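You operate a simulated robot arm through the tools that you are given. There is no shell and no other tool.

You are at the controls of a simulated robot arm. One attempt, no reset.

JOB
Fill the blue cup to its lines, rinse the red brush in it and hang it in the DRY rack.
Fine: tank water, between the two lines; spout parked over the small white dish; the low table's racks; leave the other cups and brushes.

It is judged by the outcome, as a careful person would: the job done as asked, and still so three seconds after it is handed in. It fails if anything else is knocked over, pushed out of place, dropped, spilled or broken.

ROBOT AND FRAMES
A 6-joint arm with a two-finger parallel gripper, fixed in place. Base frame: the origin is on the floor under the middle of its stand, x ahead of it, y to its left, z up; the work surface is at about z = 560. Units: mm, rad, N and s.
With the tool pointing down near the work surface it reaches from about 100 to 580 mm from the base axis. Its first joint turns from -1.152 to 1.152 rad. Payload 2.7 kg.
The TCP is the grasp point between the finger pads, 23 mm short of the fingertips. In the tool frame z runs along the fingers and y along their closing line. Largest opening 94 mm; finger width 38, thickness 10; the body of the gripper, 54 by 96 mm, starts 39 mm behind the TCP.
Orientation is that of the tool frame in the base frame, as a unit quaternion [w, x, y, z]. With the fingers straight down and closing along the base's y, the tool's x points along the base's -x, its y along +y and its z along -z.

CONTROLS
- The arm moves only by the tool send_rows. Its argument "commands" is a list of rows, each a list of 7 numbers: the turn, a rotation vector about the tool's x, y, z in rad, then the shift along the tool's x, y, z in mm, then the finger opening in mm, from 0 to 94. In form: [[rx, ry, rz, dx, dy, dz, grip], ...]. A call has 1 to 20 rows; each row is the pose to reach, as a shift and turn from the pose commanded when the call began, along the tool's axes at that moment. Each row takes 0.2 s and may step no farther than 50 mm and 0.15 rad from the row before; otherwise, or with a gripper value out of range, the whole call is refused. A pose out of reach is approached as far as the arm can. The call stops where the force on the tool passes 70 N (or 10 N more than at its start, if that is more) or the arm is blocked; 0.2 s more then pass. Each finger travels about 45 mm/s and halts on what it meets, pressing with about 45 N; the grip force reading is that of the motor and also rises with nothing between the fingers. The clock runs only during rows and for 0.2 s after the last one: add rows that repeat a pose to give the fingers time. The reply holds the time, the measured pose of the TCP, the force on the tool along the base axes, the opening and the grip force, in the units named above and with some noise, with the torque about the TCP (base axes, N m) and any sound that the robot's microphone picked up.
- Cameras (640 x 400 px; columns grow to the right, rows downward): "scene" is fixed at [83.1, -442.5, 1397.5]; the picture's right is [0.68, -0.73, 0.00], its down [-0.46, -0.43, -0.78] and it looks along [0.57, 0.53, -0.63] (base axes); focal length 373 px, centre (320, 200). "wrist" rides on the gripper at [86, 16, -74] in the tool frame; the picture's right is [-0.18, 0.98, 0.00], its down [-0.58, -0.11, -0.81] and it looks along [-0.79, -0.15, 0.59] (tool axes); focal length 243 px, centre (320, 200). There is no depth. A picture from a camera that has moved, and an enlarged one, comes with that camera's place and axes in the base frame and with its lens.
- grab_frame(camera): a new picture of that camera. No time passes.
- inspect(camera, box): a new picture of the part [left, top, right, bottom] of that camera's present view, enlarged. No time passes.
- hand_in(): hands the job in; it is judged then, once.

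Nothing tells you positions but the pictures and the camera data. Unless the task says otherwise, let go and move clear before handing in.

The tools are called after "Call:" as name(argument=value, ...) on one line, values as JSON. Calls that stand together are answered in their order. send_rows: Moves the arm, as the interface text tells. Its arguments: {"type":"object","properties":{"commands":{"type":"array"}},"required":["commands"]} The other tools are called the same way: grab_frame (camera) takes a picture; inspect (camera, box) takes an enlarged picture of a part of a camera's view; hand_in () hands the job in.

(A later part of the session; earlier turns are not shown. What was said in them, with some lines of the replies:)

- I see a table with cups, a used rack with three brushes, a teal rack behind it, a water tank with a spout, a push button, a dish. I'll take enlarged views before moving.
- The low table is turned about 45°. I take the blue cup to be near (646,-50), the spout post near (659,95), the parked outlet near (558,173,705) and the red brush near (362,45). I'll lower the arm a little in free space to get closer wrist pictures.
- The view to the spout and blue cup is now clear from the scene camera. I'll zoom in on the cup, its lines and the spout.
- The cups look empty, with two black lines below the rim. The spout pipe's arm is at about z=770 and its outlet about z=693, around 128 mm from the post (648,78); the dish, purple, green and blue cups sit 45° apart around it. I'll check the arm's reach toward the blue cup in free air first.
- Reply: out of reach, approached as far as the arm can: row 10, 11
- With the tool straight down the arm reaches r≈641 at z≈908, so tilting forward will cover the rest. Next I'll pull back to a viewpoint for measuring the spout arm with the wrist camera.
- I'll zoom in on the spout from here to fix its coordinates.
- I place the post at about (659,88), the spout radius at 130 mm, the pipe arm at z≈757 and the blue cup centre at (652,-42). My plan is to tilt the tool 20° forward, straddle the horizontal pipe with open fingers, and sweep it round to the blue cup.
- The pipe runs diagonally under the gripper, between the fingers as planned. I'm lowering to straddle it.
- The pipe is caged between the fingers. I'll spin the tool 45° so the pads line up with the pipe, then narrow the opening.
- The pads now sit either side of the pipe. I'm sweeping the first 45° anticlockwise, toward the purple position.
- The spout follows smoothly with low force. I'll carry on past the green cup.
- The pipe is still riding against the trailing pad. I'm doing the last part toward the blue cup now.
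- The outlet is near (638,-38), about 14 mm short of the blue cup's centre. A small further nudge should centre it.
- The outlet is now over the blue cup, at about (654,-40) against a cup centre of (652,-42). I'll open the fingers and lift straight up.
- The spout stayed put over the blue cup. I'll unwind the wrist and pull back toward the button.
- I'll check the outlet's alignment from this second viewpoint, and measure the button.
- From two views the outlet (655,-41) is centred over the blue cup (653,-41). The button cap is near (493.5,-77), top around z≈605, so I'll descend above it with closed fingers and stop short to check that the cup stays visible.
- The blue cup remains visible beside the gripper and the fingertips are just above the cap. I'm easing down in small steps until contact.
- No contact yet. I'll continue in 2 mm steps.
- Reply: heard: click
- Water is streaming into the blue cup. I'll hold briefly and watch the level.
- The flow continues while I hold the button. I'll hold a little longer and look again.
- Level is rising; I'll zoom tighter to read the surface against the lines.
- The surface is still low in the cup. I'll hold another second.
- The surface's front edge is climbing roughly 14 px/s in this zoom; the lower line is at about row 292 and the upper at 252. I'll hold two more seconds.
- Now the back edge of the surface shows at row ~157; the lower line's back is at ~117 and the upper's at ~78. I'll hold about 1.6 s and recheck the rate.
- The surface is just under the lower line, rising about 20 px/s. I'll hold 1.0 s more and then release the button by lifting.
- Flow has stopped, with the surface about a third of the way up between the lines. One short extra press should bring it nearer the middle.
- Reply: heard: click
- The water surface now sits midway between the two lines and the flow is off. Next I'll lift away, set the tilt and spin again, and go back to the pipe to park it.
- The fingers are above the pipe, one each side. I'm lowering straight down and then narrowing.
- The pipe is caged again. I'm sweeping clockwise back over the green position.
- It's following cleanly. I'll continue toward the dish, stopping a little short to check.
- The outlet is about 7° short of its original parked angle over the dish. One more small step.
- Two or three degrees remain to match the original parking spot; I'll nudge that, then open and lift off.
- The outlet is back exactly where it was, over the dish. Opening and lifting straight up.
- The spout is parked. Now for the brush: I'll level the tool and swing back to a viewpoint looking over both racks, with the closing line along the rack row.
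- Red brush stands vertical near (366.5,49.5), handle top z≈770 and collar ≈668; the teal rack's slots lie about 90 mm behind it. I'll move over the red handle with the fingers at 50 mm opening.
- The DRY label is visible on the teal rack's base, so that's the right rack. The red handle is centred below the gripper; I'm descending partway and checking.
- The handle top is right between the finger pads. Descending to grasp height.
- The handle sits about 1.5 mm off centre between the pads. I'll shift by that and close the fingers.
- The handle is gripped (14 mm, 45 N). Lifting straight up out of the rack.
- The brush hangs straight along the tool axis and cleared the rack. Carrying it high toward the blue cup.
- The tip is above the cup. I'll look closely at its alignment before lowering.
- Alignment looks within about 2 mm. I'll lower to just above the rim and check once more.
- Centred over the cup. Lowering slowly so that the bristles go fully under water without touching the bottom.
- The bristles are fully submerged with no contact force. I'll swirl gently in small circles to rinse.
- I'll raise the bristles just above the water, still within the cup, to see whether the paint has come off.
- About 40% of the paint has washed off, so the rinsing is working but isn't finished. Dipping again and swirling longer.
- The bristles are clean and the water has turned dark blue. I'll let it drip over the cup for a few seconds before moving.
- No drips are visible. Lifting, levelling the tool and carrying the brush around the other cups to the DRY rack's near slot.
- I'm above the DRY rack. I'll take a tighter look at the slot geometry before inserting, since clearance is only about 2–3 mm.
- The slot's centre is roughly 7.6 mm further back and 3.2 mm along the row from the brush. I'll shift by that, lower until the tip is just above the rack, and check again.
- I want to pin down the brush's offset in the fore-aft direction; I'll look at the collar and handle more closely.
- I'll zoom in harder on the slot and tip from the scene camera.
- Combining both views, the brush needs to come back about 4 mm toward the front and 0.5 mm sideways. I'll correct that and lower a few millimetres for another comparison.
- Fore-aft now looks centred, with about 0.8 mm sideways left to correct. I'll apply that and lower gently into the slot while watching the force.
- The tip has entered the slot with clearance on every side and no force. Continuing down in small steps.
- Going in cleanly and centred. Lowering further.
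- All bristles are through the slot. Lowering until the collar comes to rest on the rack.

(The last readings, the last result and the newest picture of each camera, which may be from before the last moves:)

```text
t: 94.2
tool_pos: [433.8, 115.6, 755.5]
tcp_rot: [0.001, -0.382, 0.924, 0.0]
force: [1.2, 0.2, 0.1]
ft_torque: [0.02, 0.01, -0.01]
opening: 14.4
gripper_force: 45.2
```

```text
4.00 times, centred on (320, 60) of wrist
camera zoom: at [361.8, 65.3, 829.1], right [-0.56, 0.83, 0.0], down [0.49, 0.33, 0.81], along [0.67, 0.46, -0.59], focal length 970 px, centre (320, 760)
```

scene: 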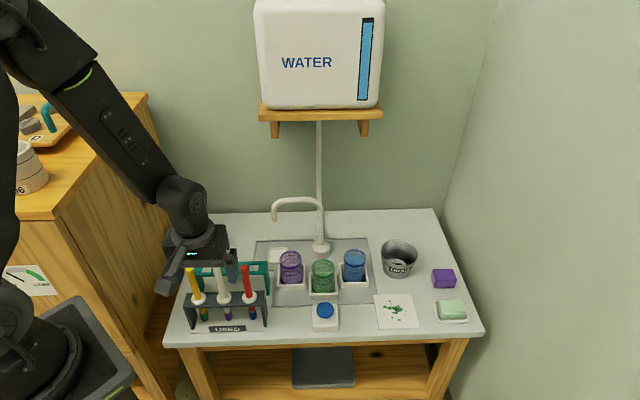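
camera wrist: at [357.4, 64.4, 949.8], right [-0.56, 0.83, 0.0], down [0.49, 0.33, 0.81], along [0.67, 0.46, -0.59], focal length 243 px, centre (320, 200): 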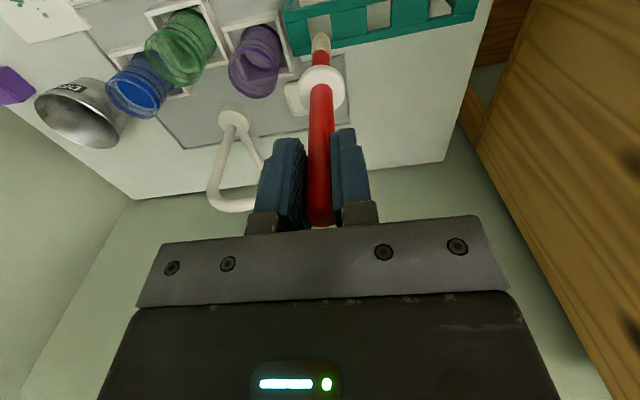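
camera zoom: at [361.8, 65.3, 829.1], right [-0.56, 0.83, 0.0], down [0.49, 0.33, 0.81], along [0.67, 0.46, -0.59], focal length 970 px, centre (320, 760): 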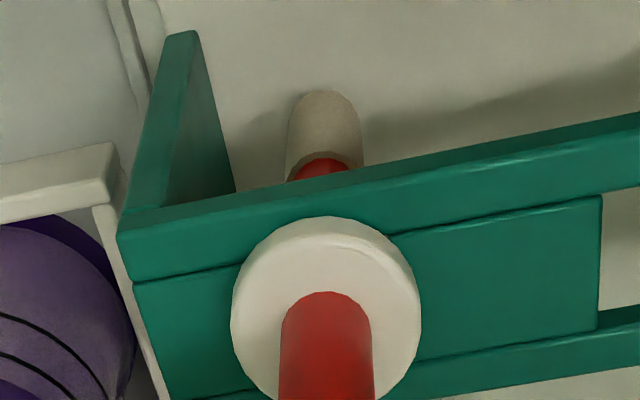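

The collar is close to the rack. Lowering in 1–2 mm steps to feel for contact.

Call:
send_rows(commands=[[0, 0, 0, 0, 0, 1.5, 5], [0, 0, 0, 0, 0, 3, 5]])

Call:
send_rows(commands=[[0, 0, 0, 0, 0, 1, 5], [0, 0, 0, 0, 0, 2, 5]])

Call:
inspect(camera="scene", box=[229, 240, 269, 300])

Call:
inspect(camera="wrist", box=[270, 10, 370, 110])

```text
t: 94.8
tool_pos: [433.6, 115.8, 753.4]
tcp_rot: [0.0, -0.383, 0.924, 0.0]
force: [-9.3, -1.4, 31.3]
ft_torque: [0.05, 0.73, 0.08]
opening: 14.3
gripper_force: 45.2
```

```text
t: 95.4
tool_pos: [436.3, 115.6, 752.6]
tcp_rot: [0.003, -0.383, 0.924, 0.001]
force: [-14.2, -3.1, 52.9]
ft_torque: [0.24, 0.86, 0.09]
opening: 14.5
gripper_force: 45.1
```

```text
6.67 times, centred on (249, 270) of scene
camera zoom: at [82.1, -442.8, 1397.5], right [0.68, -0.73, 0.0], down [-0.46, -0.43, -0.78], along [0.57, 0.53, -0.63], focal length 2490 px, centre (793, -267)
```

zoom: 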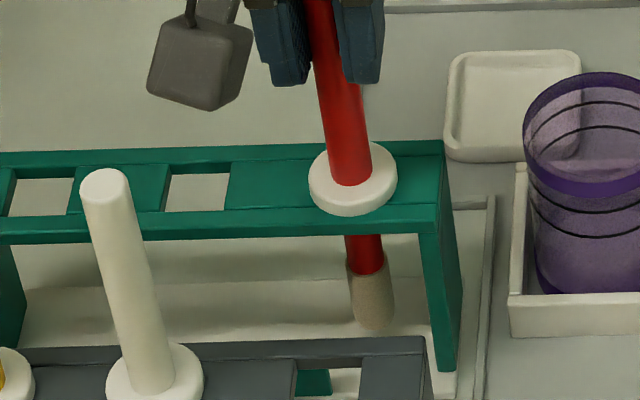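

```text
4.00 times, centred on (320, 60) of wrist
camera zoom: at [362.5, 65.7, 827.2], right [-0.56, 0.83, 0.0], down [0.48, 0.33, 0.81], along [0.67, 0.46, -0.59], focal length 970 px, centre (320, 760)
```

zoom: 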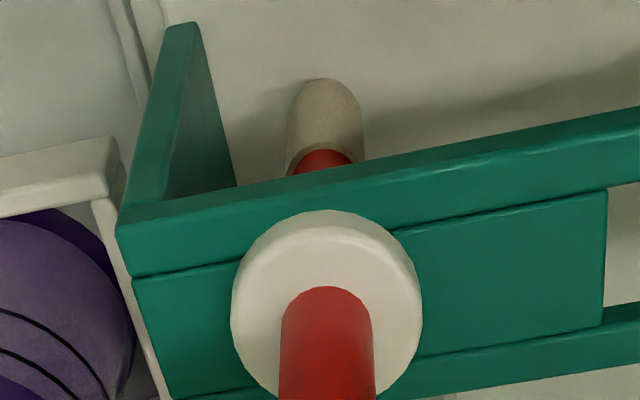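

The collar is seated (contact at TCP z≈754). I'll back off to relieve the press before opening.

Call:
send_rows(commands=[[0, 0, 0, 0, 0, -2, 5], [0, 0, 0, 0, 0, -4, 5], [0, 0, 0, 0, 0, -4, 5]])

Call:
inspect(camera="scene", box=[180, 235, 310, 335])

```text
t: 96.2
tool_pos: [434.3, 114.3, 753.1]
tcp_rot: [0.001, -0.382, 0.924, 0.0]
force: [3.9, 1.1, 8.5]
ft_torque: [0.19, -0.51, -0.03]
opening: 14.3
gripper_force: 44.9
```

```text
4.00 times, centred on (245, 285) of scene
camera zoom: at [83.0, -442.5, 1397.5], right [0.68, -0.73, 0.0], down [-0.46, -0.43, -0.78], along [0.57, 0.53, -0.63], focal length 1494 px, centre (620, -140)
```

zoom: 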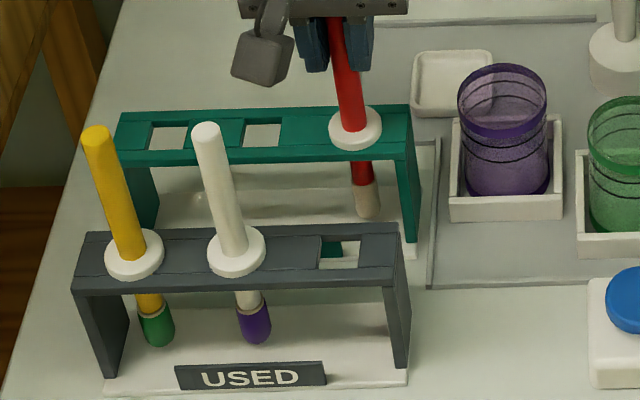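

A little force remains; I'll raise under a millimetre more, then open the fingers.

Call:
send_rows(commands=[[0, 0, 0, 0, 0, -0.8, 5], [0, 0, 0, 0, 0, -0.8, 5]])

```text
t: 96.8
tool_pos: [433.3, 114.0, 753.7]
tcp_rot: [-0.001, -0.382, 0.924, 0.0]
force: [0.4, -0.6, 0.1]
ft_torque: [0.01, -0.02, -0.01]
opening: 14.2
gripper_force: 44.8
```

Force is zero and the collar sits on the slot. Opening slowly.

Call:
send_rows(commands=[[0, 0, 0, 0, 0, 0, 17], [0, 0, 0, 0, 0, 0, 22], [0, 0, 0, 0, 0, 0, 30], [0, 0, 0, 0, 0, 0, 40], [0, 0, 0, 0, 0, 0, 40]])

Call:
inspect(camera="scene", box=[180, 235, 310, 335])

Call:
grab_frame(camera="wrist")

```text
t: 98.0
tool_pos: [434.0, 114.3, 753.2]
tcp_rot: [0.001, -0.383, 0.924, 0.0]
force: [0.6, -0.9, 0.7]
ft_torque: [-0.01, -0.04, -0.03]
opening: 39.9
gripper_force: 0.1
```

```text
4.00 times, centred on (245, 285) of scene
camera zoom: at [83.1, -442.5, 1397.5], right [0.68, -0.73, 0.0], down [-0.46, -0.43, -0.78], along [0.57, 0.53, -0.63], focal length 1494 px, centre (620, -140)
```

zoom: 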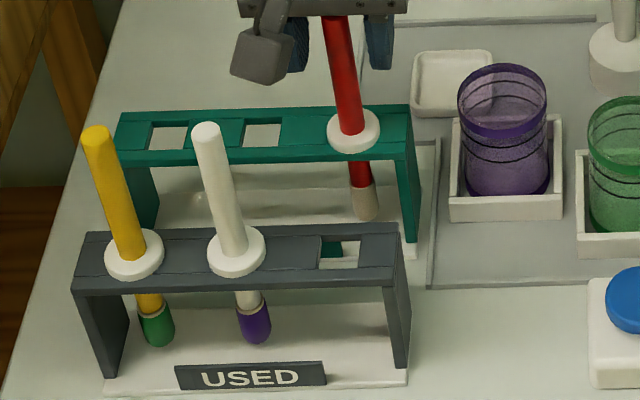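

```text
taken
camera wrist: at [361.8, 65.3, 828.8], right [-0.56, 0.83, 0.0], down [0.49, 0.33, 0.81], along [0.67, 0.46, -0.59], focal length 243 px, centre (320, 200)
```

wrist: 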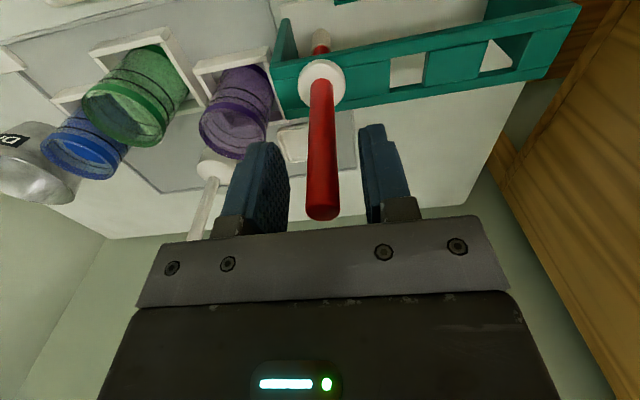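

The brush hangs on its own, upright. Lifting straight up and clear.

Call:
send_rows(commands=[[0, 0, 0, 0, 0, -10, 44], [0, 0, 0, 0, 0, -25, 50], [0, 0, 0, 0, 0, -45, 50], [0, 0, 0, 0, 0, -70, 50], [0, 0, 0, 0, 0, -100, 50], [0, 0, 0, 0, 0, -130, 50], [0, 0, 0, 0, 0, -160, 50], [0, 0, 0, 0, 0, -160, 50]])

Call:
grab_frame(camera="scene")

Call:
inspect(camera="scene", box=[180, 235, 310, 335])

Call:
grab_frame(camera="wrist")

```text
t: 99.8
tool_pos: [432.4, 113.7, 914.5]
tcp_rot: [-0.001, -0.383, 0.924, 0.0]
force: [0.5, -0.4, -0.7]
ft_torque: [-0.01, -0.01, 0.02]
opening: 50.3
gripper_force: 0.0
```

```text
taken
```

scene: 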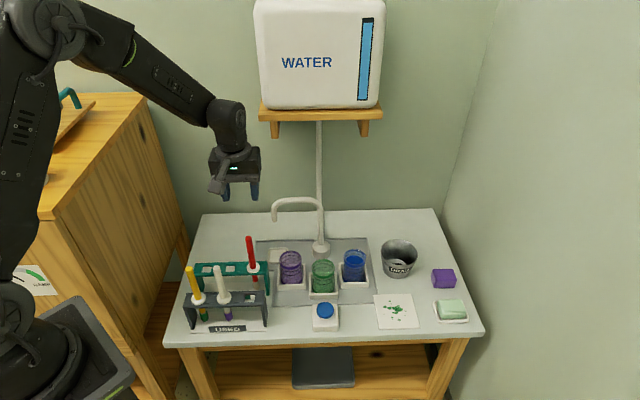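

```text
4.00 times, centred on (245, 285) of scene
camera zoom: at [83.1, -442.5, 1397.5], right [0.68, -0.73, 0.0], down [-0.46, -0.43, -0.78], along [0.57, 0.53, -0.63], focal length 1494 px, centre (620, -140)
```

zoom: 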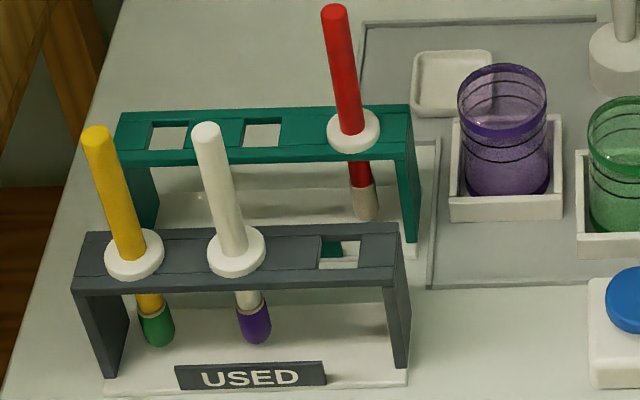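

```text
taken
camera wrist: at [361.1, 64.7, 989.2], right [-0.56, 0.83, 0.0], down [0.49, 0.33, 0.81], along [0.67, 0.46, -0.59], focal length 243 px, centre (320, 200)
```

wrist: 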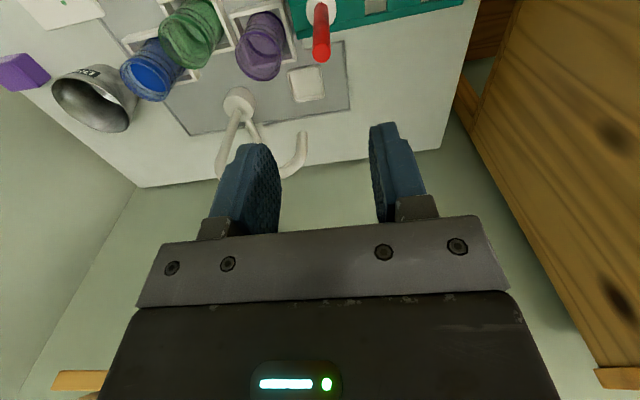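

The red brush hangs in the DRY rack. I'll check the blue cup's level, the spout and the table for drips.

Call:
inspect(camera="scene", box=[345, 246, 372, 284])

Call:
inspect(camera="scene", box=[260, 185, 400, 335])

Call:
inspect(camera="scene", box=[250, 235, 340, 300])

```text
10.53 times, centred on (358, 265) of scene
camera zoom: at [83.1, -442.5, 1397.5], right [0.68, -0.73, 0.0], down [-0.46, -0.43, -0.78], along [0.57, 0.53, -0.63], focal length 3931 px, centre (-85, -484)
```

zoom: 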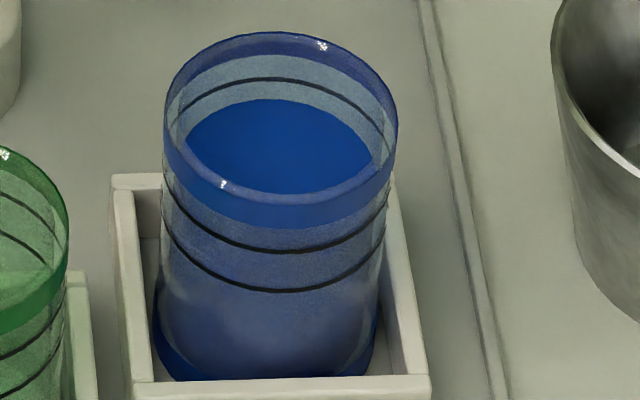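

```text
2.67 times, centred on (330, 260) of scene
camera zoom: at [83.1, -442.5, 1397.5], right [0.68, -0.73, 0.0], down [-0.46, -0.43, -0.78], along [0.57, 0.53, -0.63], focal length 996 px, centre (293, 40)
```

zoom: 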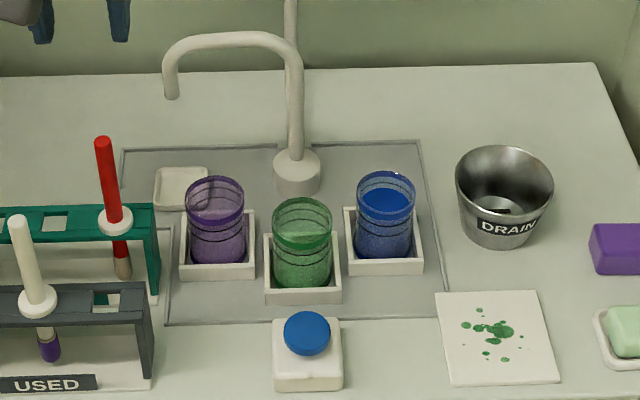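

```text
6.15 times, centred on (295, 268) of scene
camera zoom: at [83.1, -442.5, 1397.5], right [0.68, -0.73, 0.0], down [-0.46, -0.43, -0.78], along [0.57, 0.53, -0.63], focal length 2298 px, centre (474, -215)
```

zoom: 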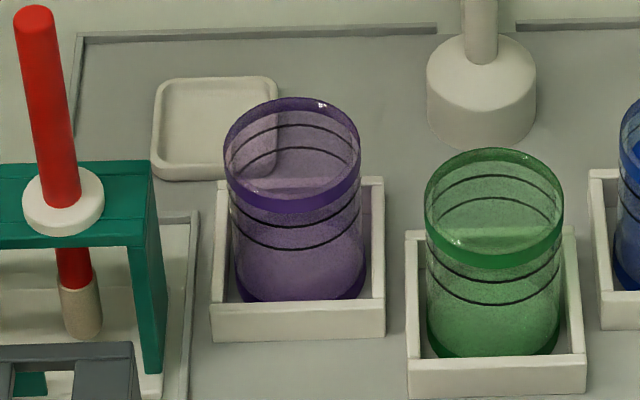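

Level is midway between the lines, the spout is over the dish, the other cups and brushes are untouched, and the table is dry. I'll retreat a bit further, letting a little time pass, and take a final look.

Call:
send_rows(commands=[[0, 0, 0, 20, 0, -30, 50], [0, 0, 0, 45, 0, -60, 50], [0, 0, 0, 70, 0, -80, 50], [0, 0, 0, 70, 0, -80, 50], [0, 0, 0, 70, 0, -80, 50], [0, 0, 0, 70, 0, -80, 50], [0, 0, 0, 70, 0, -80, 50], [0, 0, 0, 70, 0, -80, 50]])

Call:
grab_frame(camera="scene")

Call:
inspect(camera="scene", box=[180, 185, 400, 335])

```text
t: 101.6
tool_pos: [383.1, 65.8, 994.6]
tcp_rot: [0.0, -0.383, 0.924, 0.0]
force: [0.7, 0.5, -0.9]
ft_torque: [0.01, 0.0, 0.0]
opening: 50.1
gripper_force: 0.1
```

```text
taken
```

scene: 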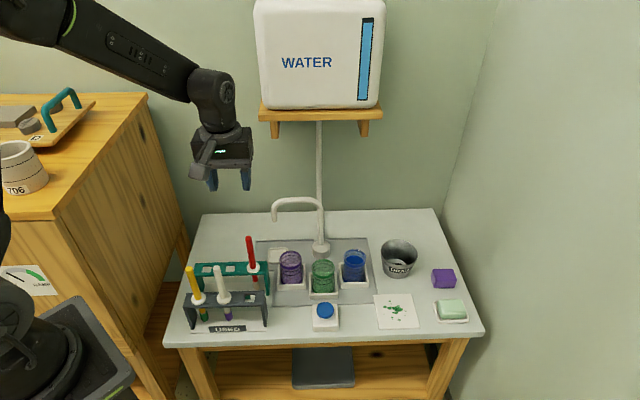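

```text
2.67 times, centred on (290, 260) of scene
camera zoom: at [83.1, -442.5, 1397.5], right [0.68, -0.73, 0.0], down [-0.46, -0.43, -0.78], along [0.57, 0.53, -0.63], focal length 996 px, centre (400, 40)
```

zoom: 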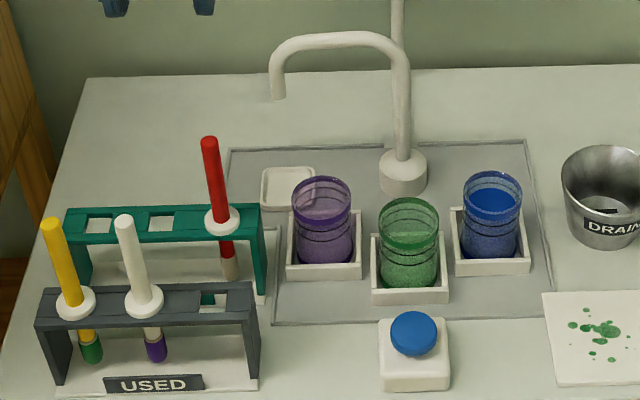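

Everything is where it should be: the blue cup is filled between its lines, the clean red brush hangs in the DRY rack, the spout is parked over the white dish, and the arm is clear. Handing in.

Call:
hand_in()

```text
The job is handed in.
```

The job is done and handed in; I haven't seen a result from the judging.

- **Blue cup:** it is filled with tank water, and the surface sits about midway between the two lines. The water is now dark blue from the rinsed paint.
- **Red brush:** I rinsed it in the blue cup until the bristles showed no paint. It now hangs upright in the slot of the DRY rack directly behind its old USED slot.
- **Spout:** it is back over the small white dish, where it started.
- **Everything else:** the other cups, brushes and racks looked unmoved in the final pictures, and I saw no drips or spills on the table.

While seating the brush I pressed its collar onto the DRY rack with about 53 N for a moment. I then backed off to zero force before letting go, and the rack did not appear to shift.
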